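You operate a simulated robot arm through the tools that you are given. There is no shell and no other tool.

The job below is to be done with a simulated robot arm. You get a single attempt, and the scene is never put back.

JOB
Slacken the strap and lay its steel loop on the lid.
Fine: press the small red button first; free the turntable, turn it half round and lock it again; the load and the pallet's height stay as they are.

Only the result counts: the job must be done as asked and must still hold three seconds after the hand-in. Knocking over, shifting, dropping, spilling or breaking anything else fails it. Lids that push on must go on centred and level and be pressed home; caps that screw on are set level and turned clockwise until they are tight.

ROBOT AND FRAMES
A 7-joint arm with a three-finger gripper, fixed in place. Base frame: the origin is at the foot of the arm, x ahead of it, y to its left, z up; the work surface is at about z = 580. Lengths are in mm, angles in rad, forces in N, time in s.
Its first joint turns from -2.897 to 2.897 rad. Payload 2.69 kg.
Tool frame: the origin (TCP) lies between the finger pads and is the grasp point; the fingertips stand 30 mm ahead of it; z points along the fingers, y is the line along which they close. Largest opening 128 mm; the body of the gripper starts 117 mm behind the TCP.
Orientation is that of the tool frame in the base frame, as a unit quaternion [w, x, y, z]. With the fingers straight down and closing along the base's y, the tool's x points along the base's -x, its y along +y and its z along -z.

CONTROLS
- The arm moves only by the tool nudge_tool. Its argument "plan" is a list of rows, each a list of 7 numbers: the opening, from 0 (shut) to 1 (fully open), then the shift along the tool's x, y, z in mm, then the turn, a rotation vector about the tool's x, y, z in rad. In form: [[jaw, tx, ty, tz, ax, ay, az], ...]. A call has 1 to 20 rows; each row shifts and turns the commanded pose from where the row before left it, along the tool's axes as they then stand. A row lasts 0.2 s, in which the tool goes at most 50 mm and 0.15 rad; a call with a longer step from one row to the next is refused whole, and so is a gripper value outside its range. A pose out of reach is approached as far as the arm can. The call stops where the force on the tool passes 90 N (or 10 N more than at its start, if that is more) or the arm is blocked; 0.2 s more then pass. Each finger halts on what it meets, pressing with about 29 N; the grip force reading is that of the motor and also rises with nothing between the fingers. The clock runs only during rows and for 0.2 s after the last one: add rows that do not move to give the fingers time. The reply holds the time, the measured pose of the TCP, the force on the tool along the base axes, the opening and the grip force, in the units named above and with some noise, with the torque about the TCP (base axes, N m) and any sound that the robot's microphone picked up.
- Cameras (640 x 400 px; columns grow to the right, rows downward): "scene" is fixed at [49.7, 501, 1352]; the picture's right is [0.65, -0.76, 0.00], its down [-0.07, -0.06, -1.00] and it looks along [0.75, 0.65, -0.10] (base axes); focal length 214 px, centre (320, 200). "wrist" rides on the gripper at [58, 54, -131] in the tool frame; the picture's right is [-0.68, 0.74, 0.00], its down [-0.62, -0.57, -0.55] and it looks along [-0.40, -0.37, 0.84] (tool axes); focal length 234 px, centre (320, 200). There is no depth. A picture from a camera that has moved, and an enlarged one, comes with that camera's place and axes in the base frame and with its lens.
- camera(camera): a new picture of that camera. No time passes.
- slide_trunk(by): slides the trunk up (or, below 0, down) by that many mm; the arm rides with it, the base frame stays. It gives what a move gives, with no picture.
- zoom(camera, box): a new picture of the part [left, top, right, bottom] of that camera's present view, enlarged. No time passes.
- sign_off(): hands the job in; it is judged then, once.

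Nothing tells you positions but the pictures and the camera data. Unless the task says otherwise, let go and move clear before handing in.

The tools are called after "Emit:" as name(argument=value, ...) on one line, values as JSON. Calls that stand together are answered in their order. nudge_tool: Moves the arm, as the interface text tells. Its arguments: {"type":"object","properties":{"plan":{"type":"array","items":{"type":"array","items":{"type":"number"}}}},"required":["plan"]} The other tools are called the same way: slide_trunk (by) slides the trunk up or down; camera (camera) takes a picture; zoom (camera, box) takes an enlarged picture of a part of a camera's view; sign_off () hands the job in.

At the start:

```text
time: 0.0
ee_pos: [606.0, 118.5, 1290.6]
orientation: [0.0, 0.0, 1.0, 0.0]
ft_force: [0.0, 0.0, 0.4]
wrist_torque: [-0.01, 0.0, 0.04]
grip_width: 128.2
finger_force: 0.0
trunk travel left (down, up): [-125.0, 225.0]
```

scene: 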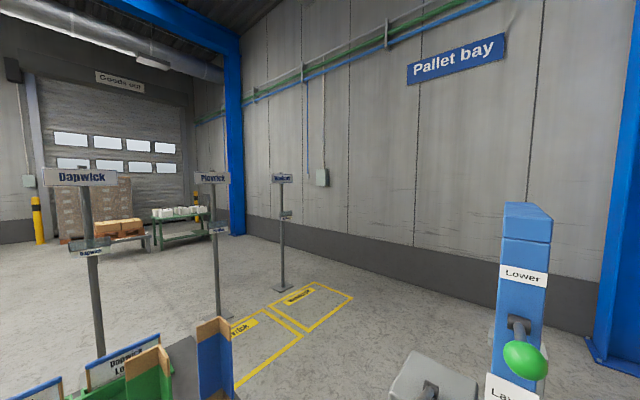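
wrist: 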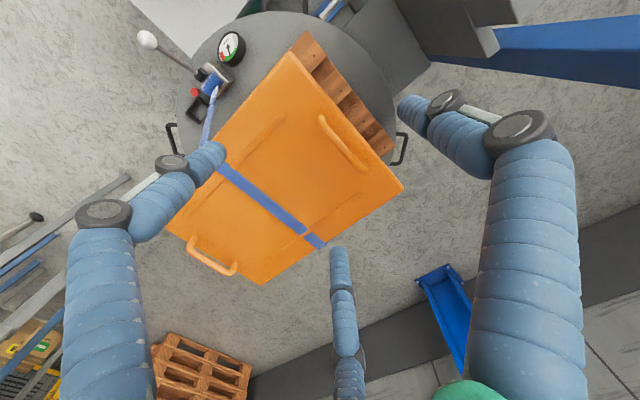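

I see an orange lidded crate strapped on a pallet on a round turntable, with a gauge, a red button, a white-knobbed lever and a blue strap. I'll zoom in on the details before moving.

Emit:
zoom(camera="wrist", box=[120, 0, 280, 100])

Emit:
zoom(camera="wrist", box=[160, 20, 420, 290])

Emit:
zoom(camera="scene", box=[380, 200, 640, 400])

Emit:
zoom(camera="scene", box=[0, 240, 260, 400])

```text
4.00 times, centred on (200, 50) of wrist
camera zoom: at [547.2, 171.2, 1421.3], right [0.68, 0.74, 0.0], down [0.62, -0.57, 0.55], along [0.4, -0.37, -0.84], focal length 937 px, centre (800, 800)
```

zoom: 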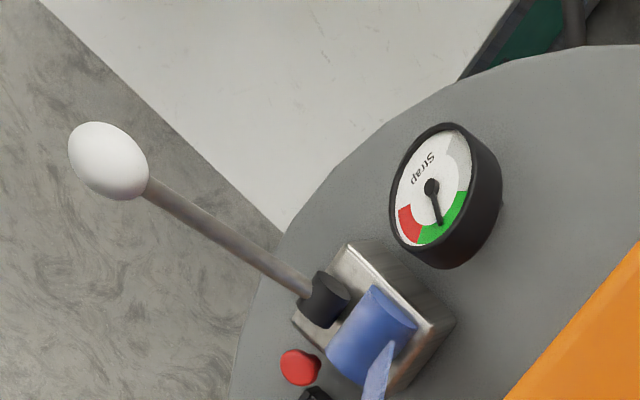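

```text
1.48 times, centred on (290, 155) of wrist
camera zoom: at [547.2, 171.2, 1421.3], right [0.68, 0.74, 0.0], down [0.62, -0.57, 0.55], along [0.4, -0.37, -0.84], focal length 347 px, centre (364, 267)
```

zoom: 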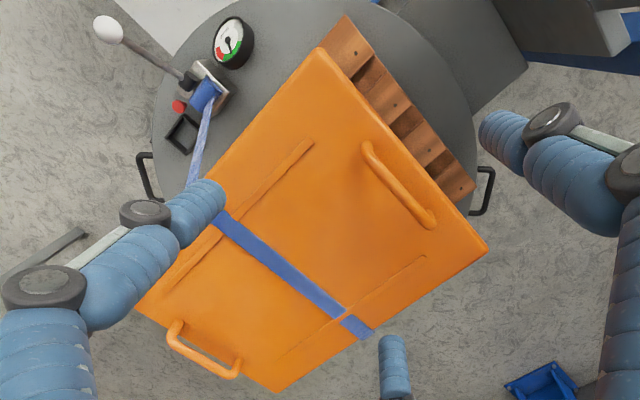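

```text
2.00 times, centred on (510, 300) of scene
camera zoom: at [49.7, 501.0, 1352.0], right [0.65, -0.76, 0.0], down [-0.07, -0.06, -1.0], along [0.75, 0.65, -0.1], focal length 429 px, centre (-60, 0)
```

zoom: 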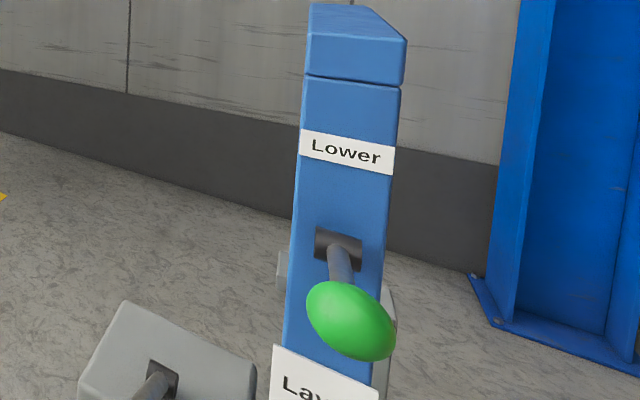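

```text
2.46 times, centred on (130, 320) of scene
camera zoom: at [49.7, 501.0, 1352.0], right [0.65, -0.76, 0.0], down [-0.07, -0.06, -1.0], along [0.75, 0.65, -0.1], focal length 528 px, centre (788, -95)
```

zoom: 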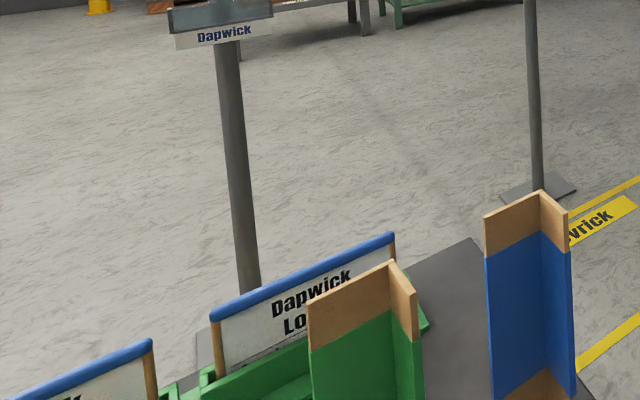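

The turntable seems to lie in front of the base and to its right, with the ratchet on the near side. I'll turn the wrist in free air to look around and get views from other angles.

Emit:
nudge_tool(plan=[[1, 0, 0, 0, 0, 0, 0.15], [1, 0, 0, 0, 0, 0, 0.15], [1, 0, 0, 0, 0, 0, 0.15], [1, 0, 0, 0, 0, 0, 0.15], [1, 0, 0, 0, 0, 0, 0.15], [1, 0, 0, 0, 0, 0, 0.15], [1, 0, 0, 0, 0, 0, 0.15], [1, 0, 0, 0, 0, 0, 0.15], [1, 0, 0, 0, 0, 0, 0.15], [1, 0, 0, 0, 0, 0, 0.15]])

Emit:
camera(camera="wrist")

Emit:
camera(camera="scene")

```text
time: 2.2
ee_pos: [605.4, 117.2, 1290.1]
orientation: [0.0, 0.682, 0.731, 0.0]
ft_force: [-0.1, 0.8, -0.4]
wrist_torque: [0.07, -0.03, 0.0]
grip_width: 127.7
finger_force: 0.1
trunk travel left (down, up): [-125.0, 225.0]
```

```text
taken
camera wrist: at [654.9, 179.5, 1421.5], right [0.78, -0.62, 0.0], down [-0.52, -0.65, 0.55], along [-0.34, -0.43, -0.84], focal length 234 px, centre (320, 200)
```

wrist: 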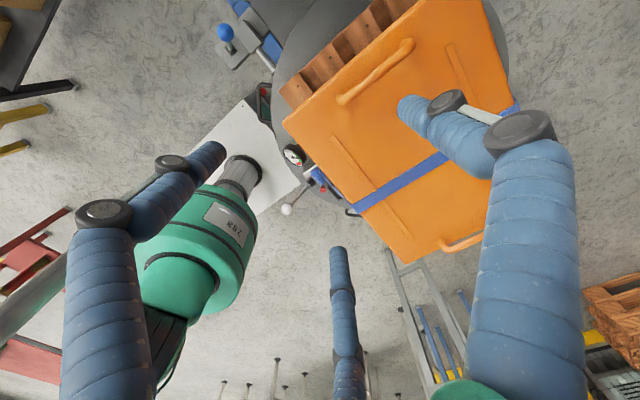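

```text
taken
```

scene: 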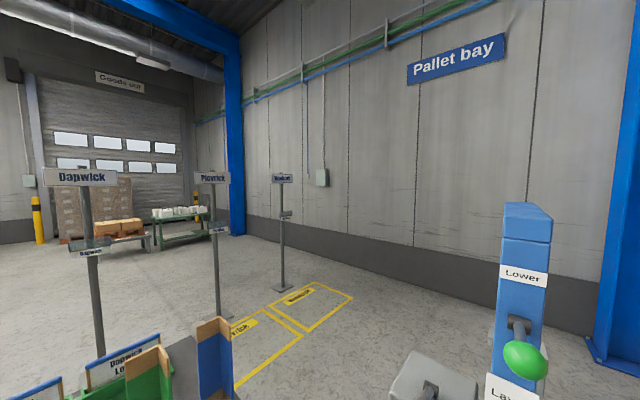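

The green robot column, the turntable and a blue-knobbed device left of it are now in view. I'll zoom on those and keep turning.

Emit:
zoom(camera="wrist", box=[190, 0, 390, 125])

Emit:
zoom(camera="wrist", box=[240, 120, 400, 220])

Emit:
nudge_tool(plan=[[1, 0, 0, 0, 0, 0, -0.15], [1, 0, 0, 0, 0, 0, -0.15], [1, 0, 0, 0, 0, 0, -0.15], [1, 0, 0, 0, 0, 0, -0.15], [1, 0, 0, 0, 0, 0, -0.15], [1, 0, 0, 0, 0, 0, -0.15], [1, 0, 0, 0, 0, 0, -0.15], [1, 0, 0, 0, 0, 0, -0.15], [1, 0, 0, 0, 0, 0, -0.15], [1, 0, 0, 0, 0, 0, -0.15], [1, 0, 0, 0, 0, 0, -0.15], [1, 0, 0, 0, 0, 0, -0.15], [1, 0, 0, 0, 0, 0, -0.15], [1, 0, 0, 0, 0, 0, -0.15], [1, 0, 0, 0, 0, 0, -0.15], [1, 0, 0, 0, 0, 0, -0.15], [1, 0, 0, 0, 0, 0, -0.15], [1, 0, 0, 0, 0, 0, -0.15], [1, 0, 0, 0, 0, 0, -0.15], [1, 0, 0, 0, 0, 0, -0.15]])

Emit:
camera(camera="wrist")

```text
3.20 times, centred on (290, 62) of wrist
camera zoom: at [654.9, 179.5, 1421.5], right [0.78, -0.62, 0.0], down [-0.52, -0.65, 0.55], along [-0.34, -0.43, -0.84], focal length 749 px, centre (416, 640)
```

zoom: 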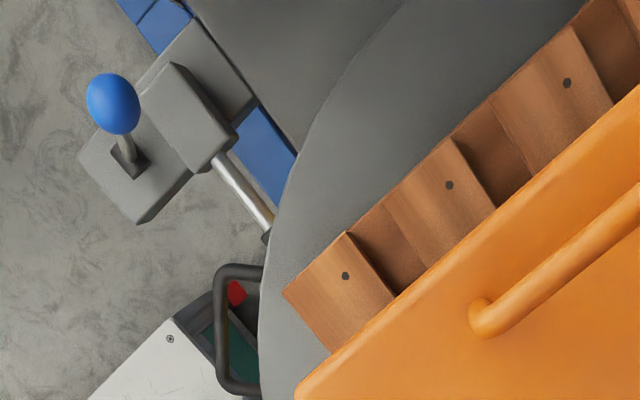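

```text
4.00 times, centred on (320, 170) of wrist
camera zoom: at [654.9, 179.5, 1421.5], right [0.78, -0.62, 0.0], down [-0.52, -0.65, 0.55], along [-0.34, -0.43, -0.84], focal length 937 px, centre (320, 320)
```

zoom: 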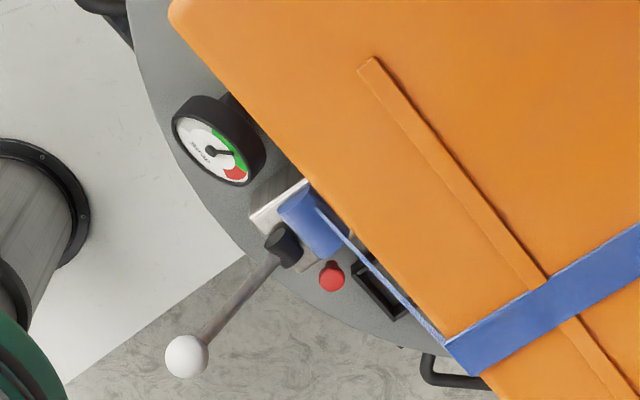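

```text
time: 6.4
ee_pos: [605.9, 118.1, 1289.9]
orientation: [0.0, -0.682, 0.731, 0.0]
ft_force: [0.1, 0.2, 0.3]
wrist_torque: [0.02, -0.01, -0.03]
grip_width: 128.1
finger_force: 0.0
trunk travel left (down, up): [-125.0, 225.0]
```

```text
taken
camera wrist: at [547.9, 63.0, 1421.3], right [-0.69, 0.73, 0.0], down [0.61, 0.57, 0.55], along [0.4, 0.38, -0.84], focal length 234 px, centre (320, 200)
```

wrist: 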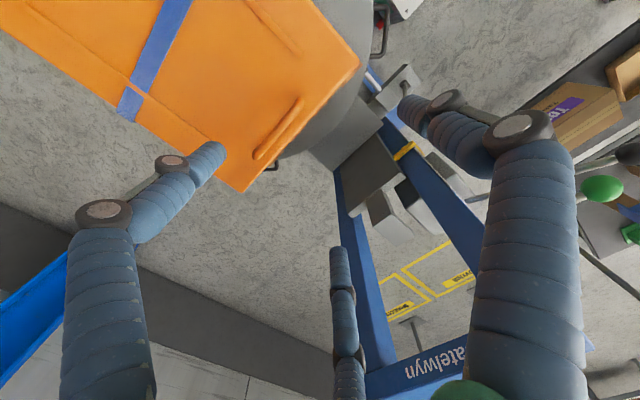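

I can see the far end of the strap and, to the right, the blue-knob lock block by the turntable rim. I'll zoom in on both.

Emit:
zoom(camera="wrist", box=[60, 0, 220, 130])

Emit:
zoom(camera="wrist", box=[320, 0, 480, 100])

Emit:
zoom(camera="wrist", box=[320, 120, 480, 250])

Emit:
zoom(camera="wrist", box=[480, 0, 640, 270])

```text
3.08 times, centred on (140, 65) of wrist
camera zoom: at [547.9, 63.0, 1421.3], right [-0.69, 0.73, 0.0], down [0.61, 0.57, 0.55], along [0.4, 0.38, -0.84], focal length 720 px, centre (874, 615)
```

zoom: 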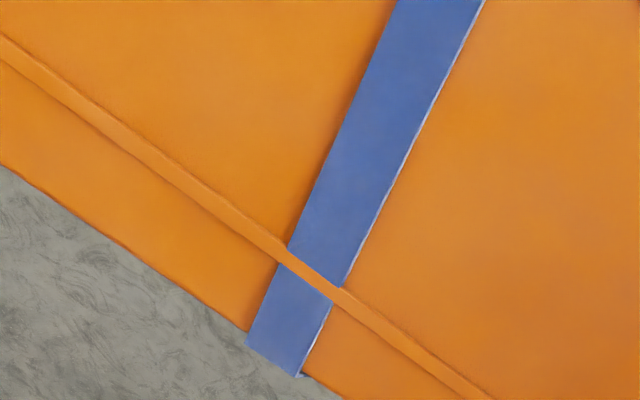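

```text
4.00 times, centred on (400, 50) of wrist
camera zoom: at [547.9, 63.0, 1421.3], right [-0.69, 0.73, 0.0], down [0.61, 0.57, 0.55], along [0.4, 0.38, -0.84], focal length 937 px, centre (0, 800)
```

zoom: 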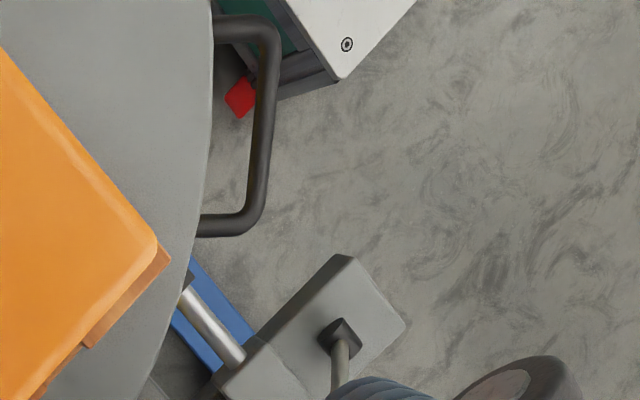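

```text
3.08 times, centred on (400, 185) of wrist
camera zoom: at [547.9, 63.0, 1421.3], right [-0.69, 0.73, 0.0], down [0.61, 0.57, 0.55], along [0.4, 0.38, -0.84], focal length 720 px, centre (74, 246)
```

zoom: 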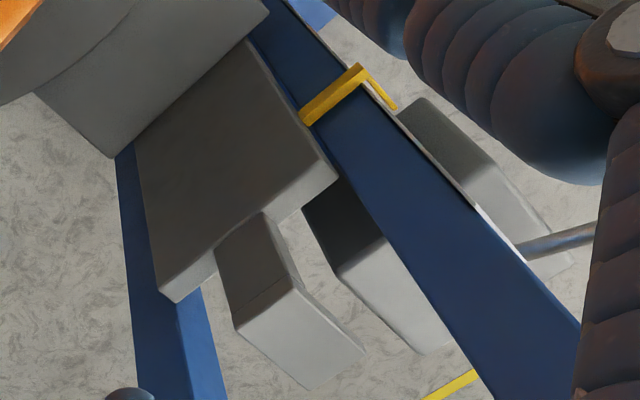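

```text
1.48 times, centred on (560, 135) of wrist
camera zoom: at [547.9, 63.0, 1421.3], right [-0.69, 0.73, 0.0], down [0.61, 0.57, 0.55], along [0.4, 0.38, -0.84], focal length 347 px, centre (-36, 296)
```

zoom: 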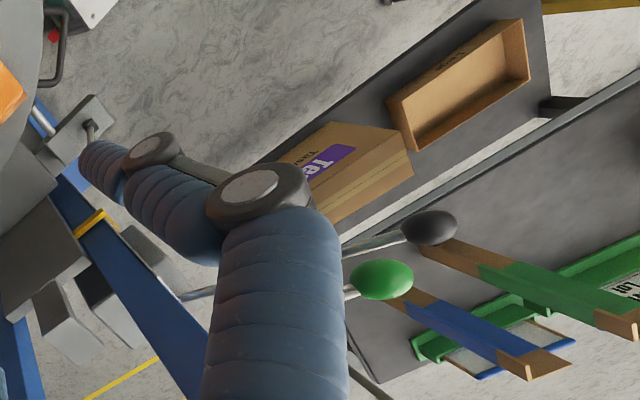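

From triangulation I put the lid at z≈946, x 519–880, y −390–130, and the turntable centre near (698,−128) with rim handles on its diagonals. The red button is near (350,−222,556) and the lock with the blue knob near (450,345). Next I'll take a closer look at the lock.

Emit:
nudge_tool(plan=[[1, -3.4, 42.3, 0, 0, 0, 0], [1, -3.4, 42.3, 0, 0, 0, 0], [1, -3.4, 42.3, 0, 0, 0, 0], [1, -3.4, 42.3, 0, 0, 0, 0], [1, -3.4, 42.3, 0, 0, 0, 0], [1, -3.4, 42.3, 0, 0, 0, 0], [1, -3.4, 42.3, 0, 0, 0, 0], [1, -3.4, 42.3, 0, 0, 0, 0], [1, 0, 0, 45, 0, 0, 0], [1, 0, 0, 45, 0, 0, 0], [1, 0, 0, 45, 0, 0, 0], [1, 0, 0, 45, 0, 0, 0], [1, 0, 0, 45, 0, 0, 0], [1, 0, 0, 45, 0, 0, 0]])

Emit:
camera(camera="wrist")

Emit:
camera(camera="scene")

```text
time: 9.4
ee_pos: [269.6, 168.2, 1020.0]
orientation: [0.0, -0.681, 0.732, 0.0]
ft_force: [-0.1, 0.0, -0.9]
wrist_torque: [0.03, 0.0, 0.02]
grip_width: 127.6
finger_force: 0.0
trunk travel left (down, up): [-125.0, 225.0]
```

```text
taken
camera wrist: at [212.4, 114.8, 1151.2], right [-0.69, 0.73, 0.0], down [0.61, 0.57, 0.55], along [0.4, 0.38, -0.84], focal length 234 px, centre (320, 200)
```

wrist: 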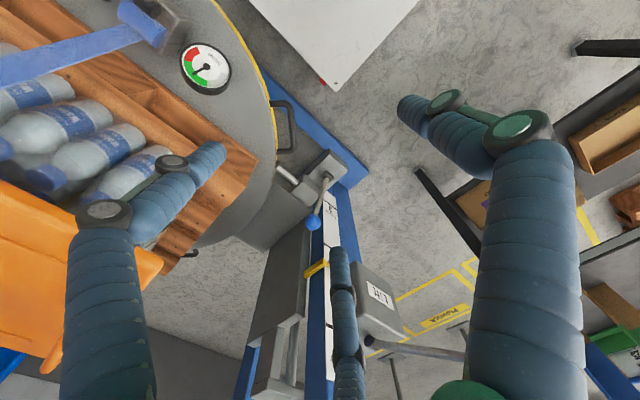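

```text
taken
```

scene: 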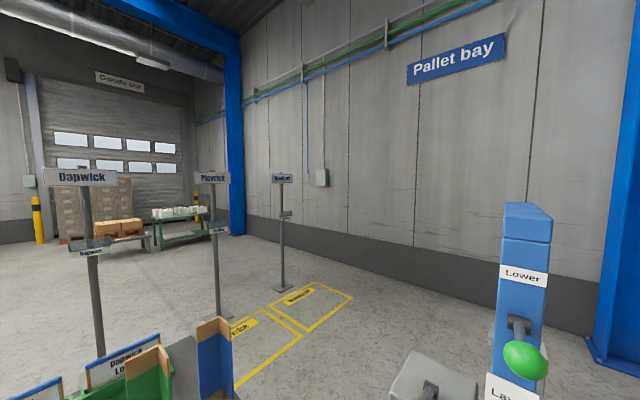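

Now I can see the load of bottles under the lid, the gauge, the lock block with its blue knob and the lift console. I'll zoom in on each.

Emit:
zoom(camera="wrist", box=[220, 80, 420, 240])

Emit:
zoom(camera="wrist", box=[0, 0, 240, 200])

Emit:
zoom(camera="wrist", box=[230, 200, 430, 400])

Emit:
zoom(camera="wrist", box=[280, 130, 360, 240])

```text
2.50 times, centred on (320, 160) of wrist
camera zoom: at [212.4, 114.8, 1151.2], right [-0.69, 0.73, 0.0], down [0.61, 0.57, 0.55], along [0.4, 0.38, -0.84], focal length 585 px, centre (320, 300)
```

zoom: 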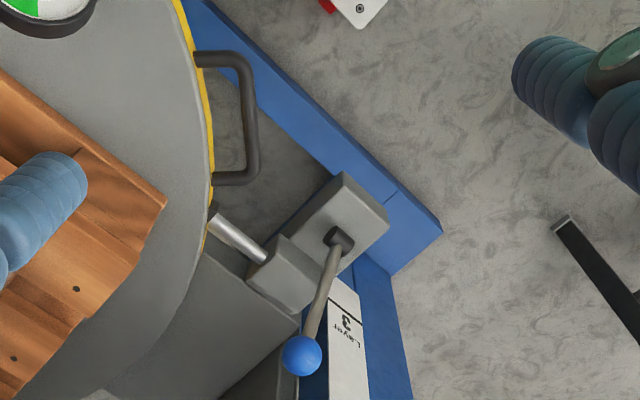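

```text
2.00 times, centred on (120, 100) of wrist
camera zoom: at [212.4, 114.8, 1151.2], right [-0.69, 0.73, 0.0], down [0.61, 0.57, 0.55], along [0.4, 0.38, -0.84], focal length 468 px, centre (720, 400)
```

zoom: 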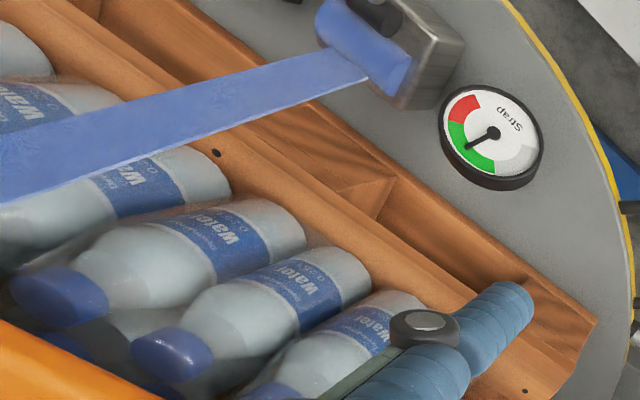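

```text
2.00 times, centred on (330, 300) of wrist
camera zoom: at [212.4, 114.8, 1151.2], right [-0.69, 0.73, 0.0], down [0.61, 0.57, 0.55], along [0.4, 0.38, -0.84], focal length 468 px, centre (300, 0)
```

zoom: 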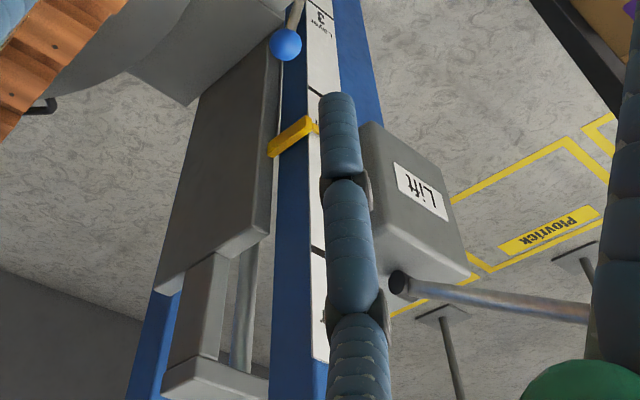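

```text
3.64 times, centred on (320, 185) of wrist
camera zoom: at [212.4, 114.8, 1151.2], right [-0.69, 0.73, 0.0], down [0.61, 0.57, 0.55], along [0.4, 0.38, -0.84], focal length 852 px, centre (320, 254)
```

zoom: 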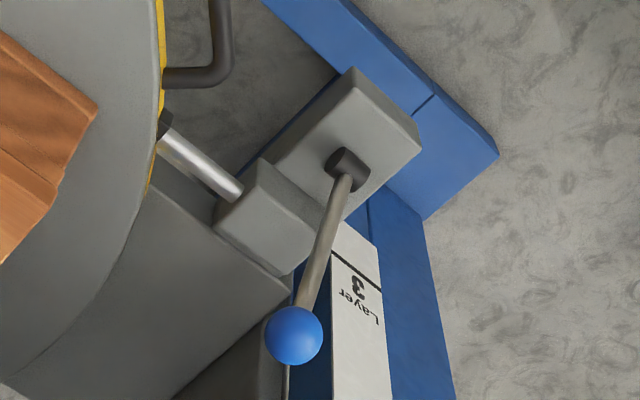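

The lock lever's hub looks to be near (430,356,515) and its blue knob near (490,355,689). I'll check the red item on the robot's white plate and the ratchet region.

Emit:
zoom(camera="wrist", box=[290, 60, 370, 110])

Emit:
zoom(camera="wrist", box=[100, 0, 260, 100])

Emit:
zoom(camera="wrist", box=[360, 180, 640, 400])

```text
8.00 times, centred on (330, 85) of wrist
camera zoom: at [212.4, 114.8, 1151.2], right [-0.69, 0.73, 0.0], down [0.61, 0.57, 0.55], along [0.4, 0.38, -0.84], focal length 1873 px, centre (240, 1120)
```

zoom: 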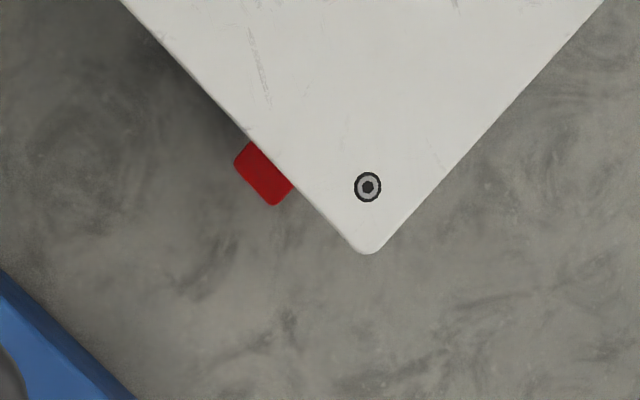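

```text
4.00 times, centred on (180, 50) of wrist
camera zoom: at [212.4, 114.8, 1151.2], right [-0.69, 0.73, 0.0], down [0.61, 0.57, 0.55], along [0.4, 0.38, -0.84], focal length 937 px, centre (880, 800)
```

zoom: 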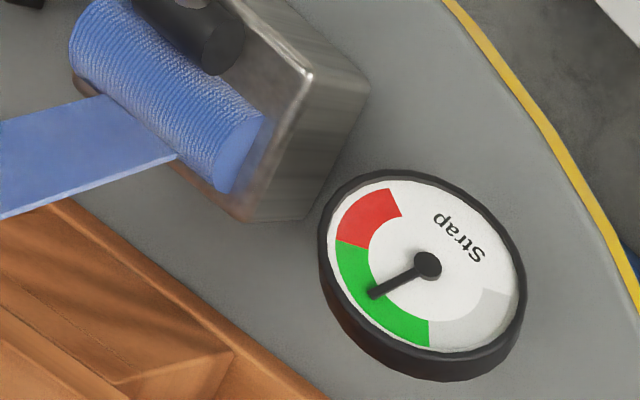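

```text
1.82 times, centred on (500, 290) of wrist
camera zoom: at [212.4, 114.8, 1151.2], right [-0.69, 0.73, 0.0], down [0.61, 0.57, 0.55], along [0.4, 0.38, -0.84], focal length 426 px, centre (-7, 36)
```

zoom: 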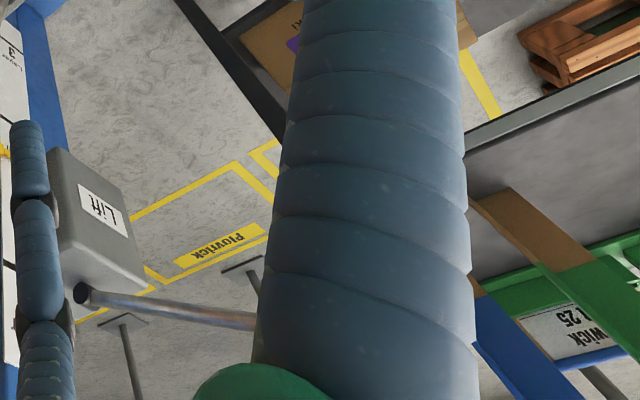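

The red item on the plate is just a rocker switch, so the small round red button by the ratchet is the one to press. I'll move to view the ratchet from the near side.

Emit:
nudge_tool(plan=[[1, 47, -1.4, 0, 0, 0, 0], [1, 47, -1.4, 0, 0, 0, 0], [1, 47, -1.4, 0, 0, 0, 0], [1, 47, -1.4, 0, 0, 0, 0], [1, 47, -1.4, 0, 0, 0, 0], [1, 47, -1.4, 0, 0, 0, 0], [1, 47, -1.4, 0, 0, 0, 0], [1, 47, -1.4, 0, 0, 0, 0], [1, 47, -1.4, 0, 0, 0, 0], [1, 47, -1.4, 0, 0, 0, 0], [1, 0, 0, 40, 0, 0, 0], [1, 0, 0, 40, 0, 0, 0]])

Emit:
camera(camera="wrist")

```text
time: 12.0
ee_pos: [250.1, -301.7, 941.0]
orientation: [0.0, -0.681, 0.732, 0.0]
ft_force: [-0.4, -1.1, 0.0]
wrist_torque: [-0.03, -0.07, 0.04]
grip_width: 127.8
finger_force: 0.1
trunk travel left (down, up): [-125.0, 225.0]
```

```text
taken
camera wrist: at [192.6, -356.4, 1071.0], right [-0.69, 0.73, 0.0], down [0.61, 0.57, 0.55], along [0.4, 0.38, -0.84], focal length 234 px, centre (320, 200)
```

wrist: 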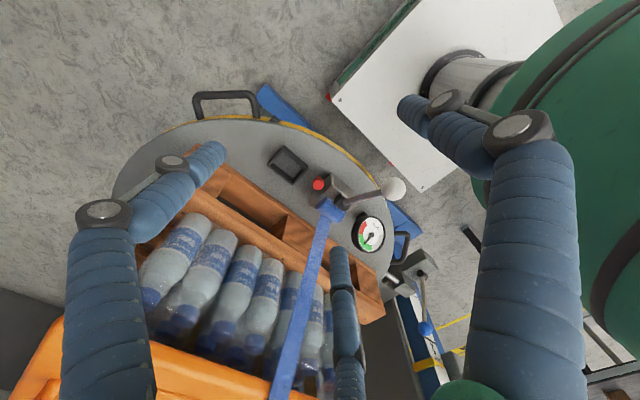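

Emit:
zoom(camera="wrist", box=[250, 130, 430, 260])

Emit:
zoom(camera="wrist", box=[260, 140, 360, 210])

Emit:
zoom(camera="wrist", box=[370, 200, 470, 390])

Emit:
zoom(camera="wrist", box=[90, 80, 290, 220])

```text
3.08 times, centred on (340, 195) of wrist
camera zoom: at [192.6, -356.4, 1071.0], right [-0.69, 0.73, 0.0], down [0.61, 0.57, 0.55], along [0.4, 0.38, -0.84], focal length 720 px, centre (258, 215)
```

zoom: 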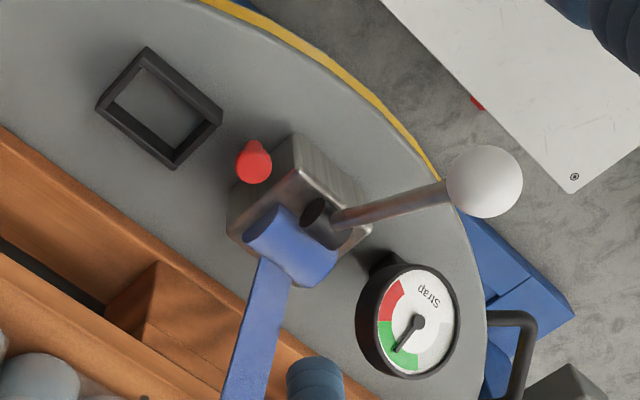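

```text
5.71 times, centred on (310, 175) of wrist
camera zoom: at [192.6, -356.4, 1071.0], right [-0.69, 0.73, 0.0], down [0.61, 0.57, 0.55], along [0.4, 0.38, -0.84], focal length 1338 px, centre (377, 343)
```

zoom: 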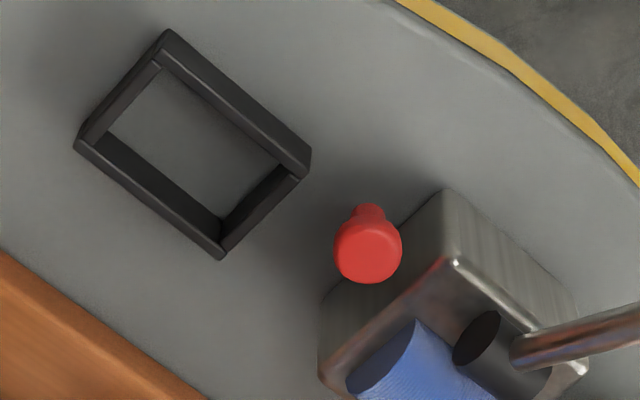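

```text
2.11 times, centred on (420, 295) of wrist
camera zoom: at [192.6, -356.4, 1071.0], right [-0.69, 0.73, 0.0], down [0.61, 0.57, 0.55], along [0.4, 0.38, -0.84], focal length 493 px, centre (110, 0)
```

zoom: 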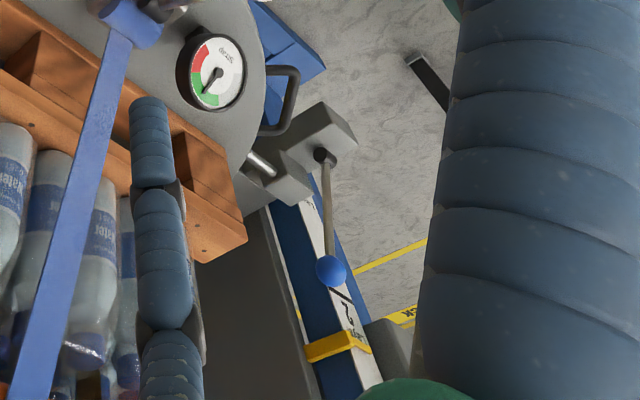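

```text
2.86 times, centred on (190, 150) of wrist
camera zoom: at [192.6, -356.4, 1071.0], right [-0.69, 0.73, 0.0], down [0.61, 0.57, 0.55], along [0.4, 0.38, -0.84], focal length 669 px, centre (691, 343)
```

zoom: 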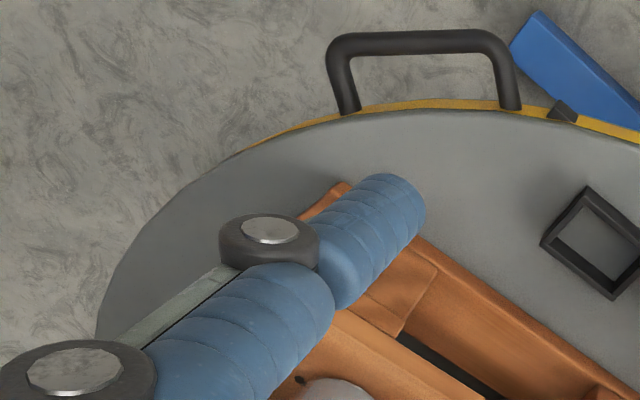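

The red button is roughly at (371,−190,631), the lever hub near (364,−130,633) and the white knob near (254,−127,724). I'll close the fingers to see what shape they make before I press anything.

Emit:
nudge_tool(plan=[[0, 0, 0, 0, 0, 0, 0], [0, 0, 0, 0, 0, 0, 0], [0, 0, 0, 0, 0, 0, 0], [0, 0, 0, 0, 0, 0, 0]])

Emit:
camera(camera="wrist")

```text
time: 13.0
ee_pos: [251.1, -302.3, 939.5]
orientation: [0.0, -0.682, 0.732, 0.0]
ft_force: [0.4, 0.0, 0.0]
wrist_torque: [0.03, -0.01, -0.01]
grip_width: 2.3
finger_force: 29.0
trunk travel left (down, up): [-125.0, 225.0]
```

```text
taken
camera wrist: at [192.9, -356.4, 1071.2], right [-0.69, 0.73, 0.0], down [0.61, 0.57, 0.55], along [0.4, 0.38, -0.84], focal length 234 px, centre (320, 200)
```

wrist: 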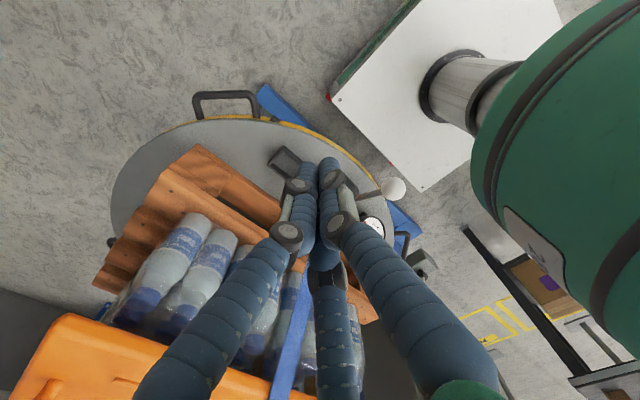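

The three fingertips meet at a point when shut, which will do for pressing. I'll reopen and come closer to see the button and ratchet housing better.

Emit:
nudge_tool(plan=[[1, 0, 0, 0, 0, 0, 0], [1, 0, 0, 0, 0, 0, 0], [1, -9.1, -8.6, 35, 0, 0, 0], [1, -9.1, -8.6, 35, 0, 0, 0], [1, -9.1, -8.6, 35, 0, 0, 0], [1, -9.1, -8.6, 35, 0, 0, 0]])

Emit:
camera(camera="wrist")

Emit:
zoom(camera="wrist", box=[220, 110, 420, 260])

```text
time: 14.4
ee_pos: [287.8, -268.5, 800.5]
orientation: [0.0, -0.682, 0.732, -0.001]
ft_force: [-0.4, -0.2, -0.3]
wrist_torque: [0.0, -0.02, -0.03]
grip_width: 127.9
finger_force: 0.0
trunk travel left (down, up): [-125.0, 225.0]
```

```text
taken
camera wrist: at [229.3, -321.8, 931.9], right [-0.69, 0.73, 0.0], down [0.61, 0.57, 0.55], along [0.4, 0.38, -0.84], focal length 234 px, centre (320, 200)
```

wrist: 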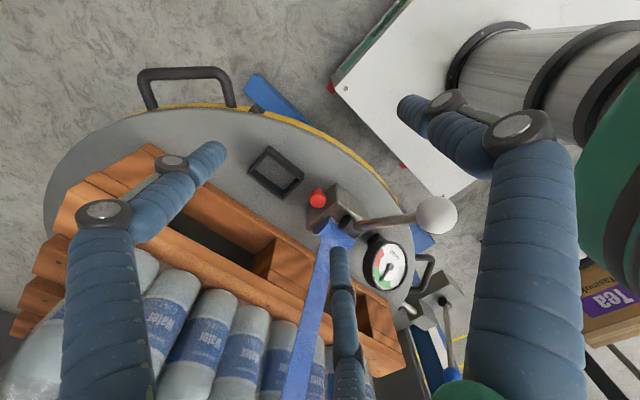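

```text
2.67 times, centred on (320, 185) of wrist
camera zoom: at [229.3, -321.8, 931.9], right [-0.69, 0.73, 0.0], down [0.61, 0.57, 0.55], along [0.4, 0.38, -0.84], focal length 624 px, centre (320, 240)
```

zoom: 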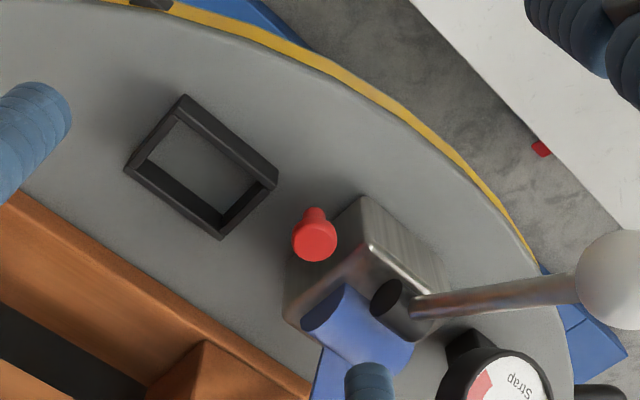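

The button stands about 35 mm above the turntable, its cap at about (371,−190,634), with a small gap to the ratchet housing. I'll close the fingers, yaw so that the single finger faces the housing, and hover above the button.

Emit:
nudge_tool(plan=[[0, 0, 0, 0, 0, 0, 0.15], [0, 0, 0, 0, 0, 0, 0.15], [0, 0, 0, 0, 0, 0, 0.15], [0, 0, 0, 0, 0, 0, 0.15], [0, 0, 0, 0, 0, 0, 0.15], [0, 0, 0, 0, 0, 0, 0.15], [0, 0, 0, 0, 0, 0, 0.15], [0, 0, 0, 0, 0, 0, 0.15], [0, 0, 0, 0, 0, 0, 0.15], [0, 0, 0, 0, 0, 0, 0.15], [0, -20.7, 17.5, 0, 0, 0, 0], [0, -20.7, 17.5, 0, 0, 0, 0], [0, -20.7, 17.5, 0, 0, 0, 0], [0, -20.7, 17.5, 0, 0, 0, 0]])

Emit:
camera(camera="wrist")

Emit:
zoom(camera="wrist", box=[220, 80, 420, 230])

```text
time: 17.4
ee_pos: [370.3, -197.7, 801.3]
orientation: [0.0, 0.001, 1.0, 0.0]
ft_force: [-0.7, 0.1, 0.4]
wrist_torque: [0.01, -0.04, -0.02]
grip_width: 2.3
finger_force: 29.2
trunk travel left (down, up): [-125.0, 225.0]
```

```text
taken
camera wrist: at [310.8, -143.3, 931.8], right [0.68, 0.74, 0.0], down [0.62, -0.57, 0.55], along [0.4, -0.37, -0.84], focal length 234 px, centre (320, 200)
```

wrist: 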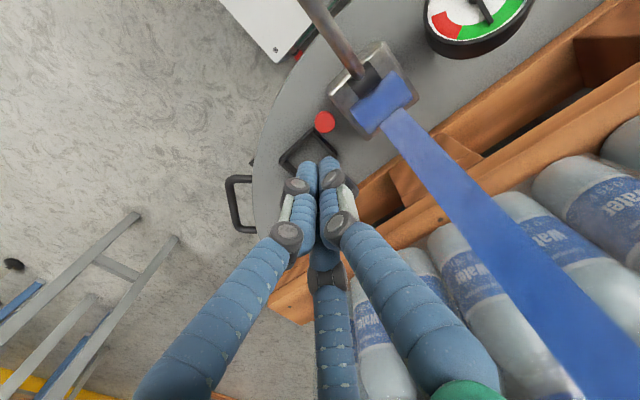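

```text
2.67 times, centred on (320, 155) of wrist
camera zoom: at [310.8, -143.3, 931.8], right [0.68, 0.74, 0.0], down [0.62, -0.57, 0.55], along [0.4, -0.37, -0.84], focal length 624 px, centre (320, 320)
```

zoom: 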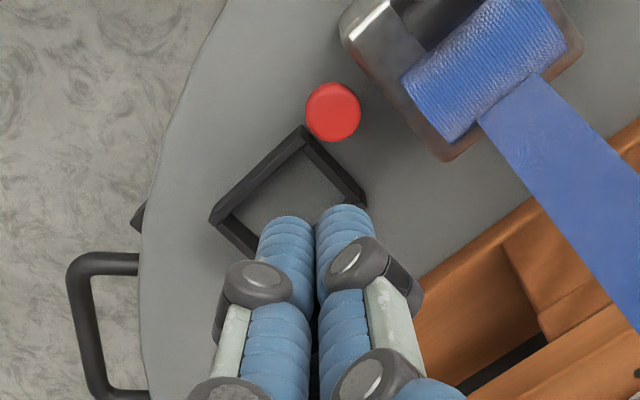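

The new view confirms the button at (371,−190.5,634), with about 19 mm of gap to the housing. I'll bring the single fingertip above it and descend in small steps, watching the force.

Emit:
nudge_tool(plan=[[0, -3.7, -3.8, 0, 0, 0, 0], [0, 0, 0, 36, 0, 0, 0], [0, 0, 0, 36, 0, 0, 0], [0, 0, 0, 30, 0, 0, 0]])

Emit:
camera(camera="wrist")

Emit:
zoom(camera="wrist", box=[220, 80, 420, 230])

```text
time: 18.4
ee_pos: [374.3, -200.4, 698.2]
orientation: [0.0, -0.001, 1.0, 0.0]
ft_force: [-0.1, 0.6, 0.0]
wrist_torque: [-0.01, 0.02, -0.03]
grip_width: 2.0
finger_force: 29.1
trunk travel left (down, up): [-125.0, 225.0]
```

```text
taken
camera wrist: at [315.3, -147.0, 829.3], right [0.68, 0.74, 0.0], down [0.62, -0.57, 0.55], along [0.4, -0.37, -0.84], focal length 234 px, centre (320, 200)
```

wrist: 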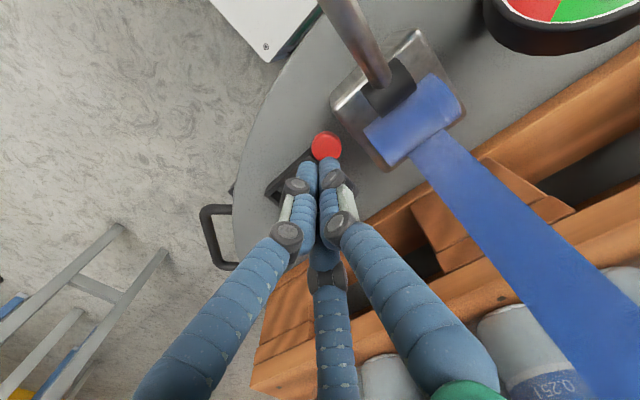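

```text
2.67 times, centred on (320, 155) of wrist
camera zoom: at [315.3, -147.0, 829.3], right [0.68, 0.74, 0.0], down [0.62, -0.57, 0.55], along [0.4, -0.37, -0.84], focal length 624 px, centre (320, 320)
```

zoom: 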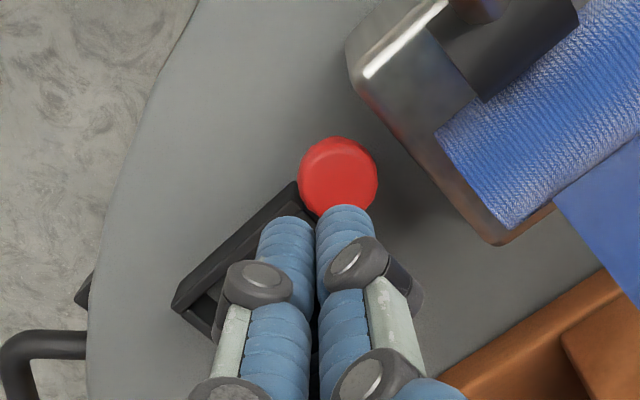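

The button is just ahead of and below the fingertip, as expected. I'll step down onto it slowly.

Emit:
nudge_tool(plan=[[0, 0, 0, 10, 0, 0, 0], [0, 0, 0, 8, 0, 0, 0], [0, 0, 0, 5, 0, 0, 0], [0, 0, 0, 4, 0, 0, 0]])

Emit:
zoom(camera="wrist", box=[220, 80, 420, 230])

```text
time: 19.4
ee_pos: [372.8, -200.5, 672.3]
orientation: [0.0, 0.0, 1.0, 0.0]
ft_force: [0.1, 0.3, -0.4]
wrist_torque: [0.02, 0.0, 0.01]
grip_width: 2.1
finger_force: 28.8
trunk travel left (down, up): [-125.0, 225.0]
```

```text
2.67 times, centred on (320, 155) of wrist
camera zoom: at [314.7, -147.3, 802.4], right [0.68, 0.74, 0.0], down [0.62, -0.57, 0.55], along [0.4, -0.37, -0.84], focal length 624 px, centre (320, 320)
```

zoom: 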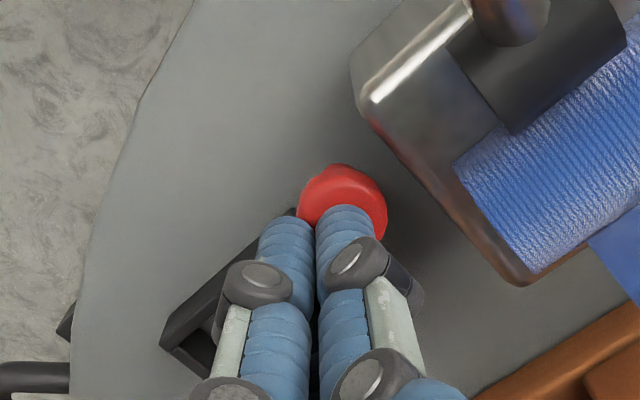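

The tip is just over the cap; I'll continue down until it presses.

Emit:
nudge_tool(plan=[[0, 0, 0, 3, 0, 0, 0], [0, 0, 0, 3, 0, 0, 0], [0, 0, 0, 3, 0, 0, 0], [0, 0, 0, 0, 0, 0, 0]])

Emit:
camera(camera="wrist")

```text
time: 20.4
ee_pos: [373.3, -201.2, 662.4]
orientation: [-0.001, 0.0, 1.0, 0.001]
ft_force: [-0.2, 0.6, 2.6]
wrist_torque: [0.03, 0.02, 0.01]
grip_width: 1.9
finger_force: 28.6
trunk travel left (down, up): [-125.0, 225.0]
```

```text
taken
camera wrist: at [315.0, -147.2, 793.2], right [0.68, 0.74, 0.0], down [0.62, -0.57, 0.55], along [0.4, -0.37, -0.84], focal length 234 px, centre (320, 200)
```

wrist: 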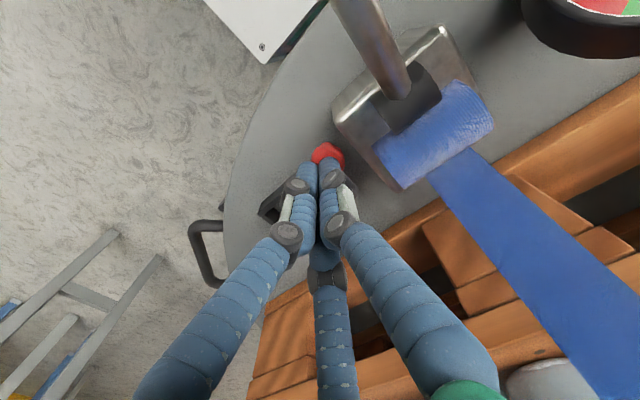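

Contact shows as 2.6 N upward on the tool. I'll press further in small steps and listen for a click.

Emit:
nudge_tool(plan=[[0, 0, 0, 2, 0, 0, 0], [0, 0, 0, 2, 0, 0, 0], [0, 0, 0, 0, 0, 0, 0]])

```text
time: 21.2
ee_pos: [374.6, -200.4, 658.5]
orientation: [0.001, 0.0, 1.0, -0.001]
ft_force: [-2.1, 0.8, 19.5]
wrist_torque: [0.16, 0.12, -0.01]
grip_width: 2.2
finger_force: 28.7
trunk travel left (down, up): [-125.0, 225.0]
```

Emit:
nudge_tool(plan=[[0, 0, 0, 1.5, 0, 0, 0], [0, 0, 0, 1.5, 0, 0, 0], [0, 0, 0, 0, 0, 0, 0]])

Emit:
zoom(camera="wrist", box=[220, 80, 420, 230])

```text
time: 22.0
ee_pos: [374.9, -201.3, 657.4]
orientation: [0.001, 0.0, 1.0, -0.001]
ft_force: [-4.9, -2.6, 46.9]
wrist_torque: [0.36, 0.17, 0.13]
grip_width: 6.3
finger_force: 31.3
trunk travel left (down, up): [-125.0, 225.0]
```

```text
2.67 times, centred on (320, 155) of wrist
camera zoom: at [314.9, -146.9, 787.1], right [0.68, 0.74, 0.0], down [0.61, -0.57, 0.55], along [0.41, -0.37, -0.83], focal length 624 px, centre (320, 320)
```

zoom: 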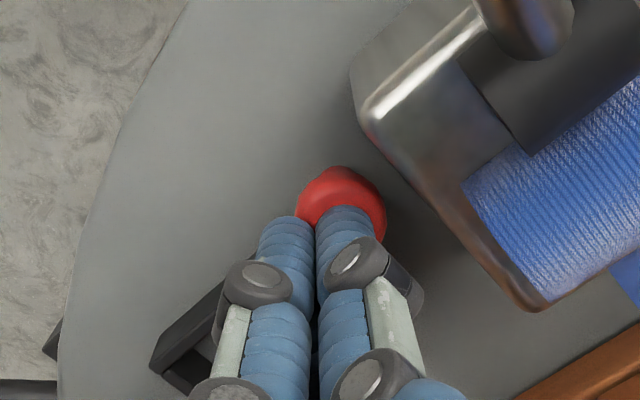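

The force is 47 N with almost no further travel, so the button seems to be at its stop. I'll back off and check the button and gauge.

Emit:
nudge_tool(plan=[[0, 0, 0, -5, 0, 0, 0], [0, 0, 0, -15, 0, 0, 0], [0, 0, 0, -35, 0, 0, 0], [0, 0, 0, -45, 0, 0, 0], [0, 0, 0, -45, 0, 0, 0]])

Emit:
camera(camera="wrist")

Emit:
zoom(camera="wrist", box=[250, 60, 410, 160])

Emit:
zoom(camera="wrist", box=[380, 0, 540, 100])

```text
time: 23.2
ee_pos: [373.8, -201.7, 800.6]
orientation: [-0.001, 0.0, 1.0, -0.001]
ft_force: [0.3, 0.8, -1.1]
wrist_torque: [0.0, -0.02, 0.0]
grip_width: 1.8
finger_force: 32.0
trunk travel left (down, up): [-125.0, 225.0]
```

```text
taken
camera wrist: at [314.9, -147.4, 931.7], right [0.68, 0.74, 0.0], down [0.62, -0.57, 0.55], along [0.4, -0.37, -0.84], focal length 234 px, centre (320, 200)
```

wrist: 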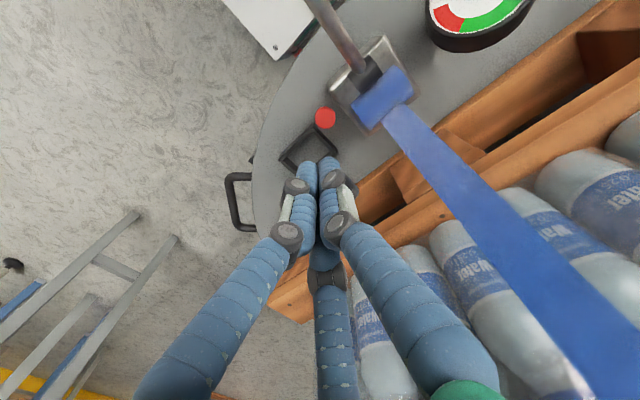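

```text
4.00 times, centred on (330, 110) of wrist
camera zoom: at [314.9, -147.4, 931.7], right [0.68, 0.74, 0.0], down [0.62, -0.57, 0.55], along [0.4, -0.37, -0.84], focal length 937 px, centre (280, 560)
```

zoom: 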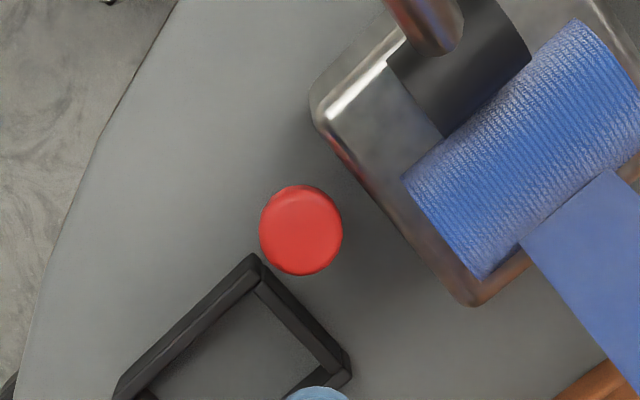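

```text
4.00 times, centred on (460, 50) of wrist
camera zoom: at [314.9, -147.4, 931.7], right [0.68, 0.74, 0.0], down [0.62, -0.57, 0.55], along [0.4, -0.37, -0.84], focal length 937 px, centre (-240, 800)
```

zoom: 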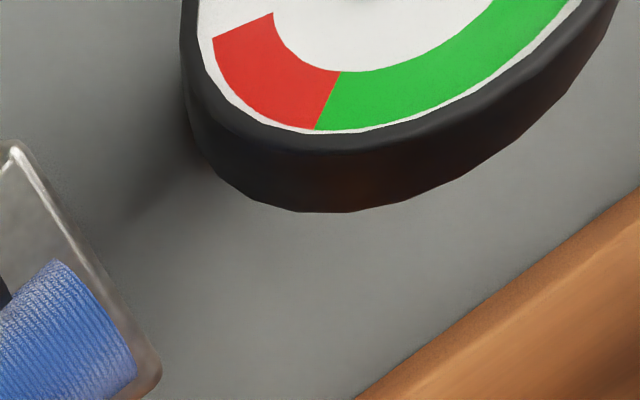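

The gauge needle has left the green zone, so the press had an effect. I'll move up and sideways for a full view of the gauge.

Emit:
nudge_tool(plan=[[0, 0, 0, -34, 0, 0, 0], [0, 0, 0, -33, 0, 0, 0], [0, 0, 0, -33, 0, 0, 0], [0, 0, 40, 0, 0, 0, 0], [0, 0, 40, 0, 0, 0, 0], [0, 0, 40, 0, 0, 0, 0]])

Emit:
camera(camera="wrist")

Emit:
zoom(camera="wrist", box=[250, 10, 450, 150])

```text
time: 24.6
ee_pos: [373.7, -80.3, 899.7]
orientation: [-0.001, 0.0, 1.0, 0.001]
ft_force: [0.3, 0.0, -0.1]
wrist_torque: [0.03, 0.02, 0.02]
grip_width: 2.0
finger_force: 31.0
trunk travel left (down, up): [-125.0, 225.0]
```

```text
taken
camera wrist: at [315.1, -26.9, 1030.6], right [0.68, 0.74, 0.0], down [0.62, -0.57, 0.55], along [0.4, -0.37, -0.84], focal length 234 px, centre (320, 200)
```

wrist: 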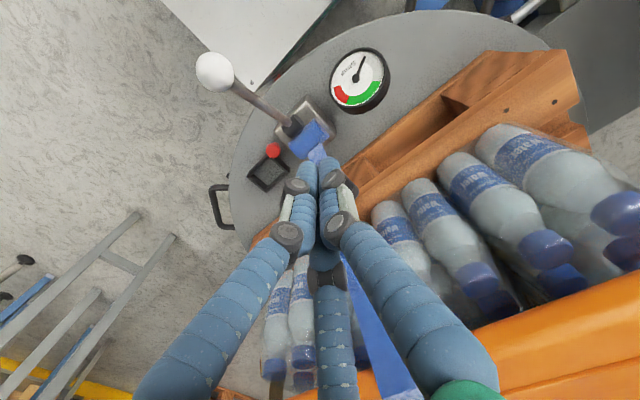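

```text
2.86 times, centred on (350, 80) of wrist
camera zoom: at [315.1, -26.9, 1030.6], right [0.68, 0.74, 0.0], down [0.62, -0.57, 0.55], along [0.4, -0.37, -0.84], focal length 669 px, centre (234, 543)
```

zoom: 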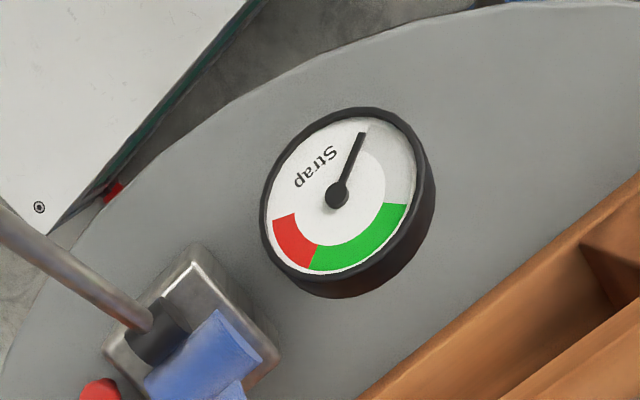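

The needle now rests at the far end of the grey zone, so the strap tension is down to nothing. I'll open the fingers, rise over the load and check the strap and the far side.

Emit:
nudge_tool(plan=[[1, 0, 0, -45, 0, 0, 0], [1, 0, 0, -45, 0, 0, 0], [1, 0, 0, -45, 0, 0, 0], [1, 0, 0, -45, 0, 0, 0], [1, 0, 0, -45, 0, 0, 0]])

Emit:
camera(camera="wrist")

Emit:
zoom(camera="wrist", box=[160, 40, 420, 290])

```text
time: 25.8
ee_pos: [374.0, -79.8, 1125.3]
orientation: [-0.001, 0.0, 1.0, 0.0]
ft_force: [0.4, -0.4, 0.6]
wrist_torque: [0.0, 0.04, 0.0]
grip_width: 128.2
finger_force: 0.0
trunk travel left (down, up): [-125.0, 225.0]
```

```text
taken
camera wrist: at [314.6, -26.4, 1256.7], right [0.68, 0.74, 0.0], down [0.62, -0.57, 0.55], along [0.4, -0.37, -0.84], focal length 234 px, centre (320, 200)
```

wrist: 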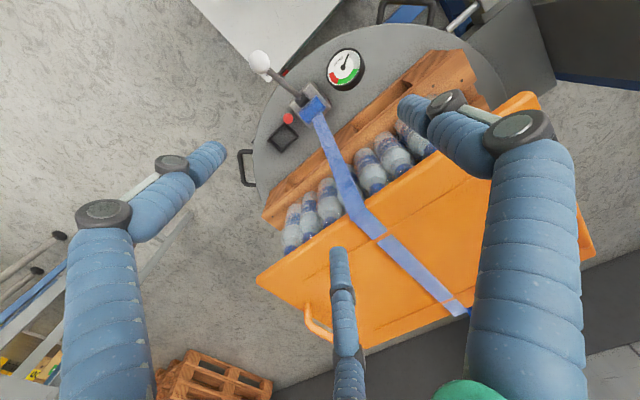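

```text
1.60 times, centred on (290, 165) of wrist
camera zoom: at [314.6, -26.4, 1256.7], right [0.68, 0.74, 0.0], down [0.62, -0.57, 0.55], along [0.4, -0.37, -0.84], focal length 375 px, centre (368, 256)
```

zoom: 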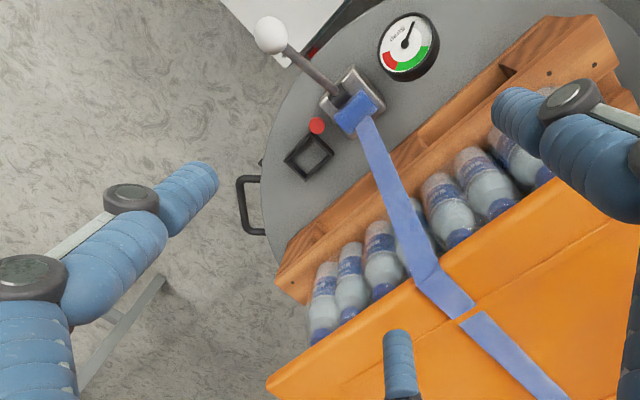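

The strap now sags visibly, so the button has slackened it. Next is the turntable lock by the mast at y≈420 and up, where I must keep clear of the "Lower" knob near (396,469,1132). I'll move in carefully for a close view.

Emit:
nudge_tool(plan=[[1, 2, 30, 0, 0, 0, -0.15], [1, -2, 30, 0, 0, 0, -0.15], [1, -7, 29, 0, 0, 0, -0.15], [1, -11, 28, 0, 0, 0, -0.15], [1, -15, 26, 0, 0, 0, -0.15], [1, -19, 23, 0, 0, 0, -0.15], [1, -22, 20, 0, 0, 0, -0.15], [1, -25, 17, 0, 0, 0, -0.15], [1, -27, 13, 0, 0, 0, -0.15], [1, -29, 8, 0, 0, 0, -0.15]])

Emit:
camera(camera="wrist")

```text
time: 28.0
ee_pos: [353.8, 217.8, 1126.0]
orientation: [0.0, -0.681, 0.732, 0.0]
ft_force: [0.8, -0.3, 0.2]
wrist_torque: [0.03, 0.0, 0.01]
grip_width: 128.0
finger_force: 0.1
trunk travel left (down, up): [-125.0, 225.0]
```

```text
taken
camera wrist: at [295.0, 164.3, 1256.6], right [-0.69, 0.73, 0.0], down [0.61, 0.57, 0.55], along [0.4, 0.38, -0.84], focal length 234 px, centre (320, 200)
```

wrist: 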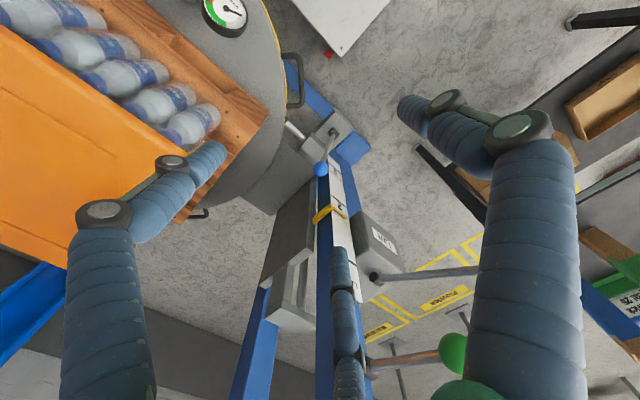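

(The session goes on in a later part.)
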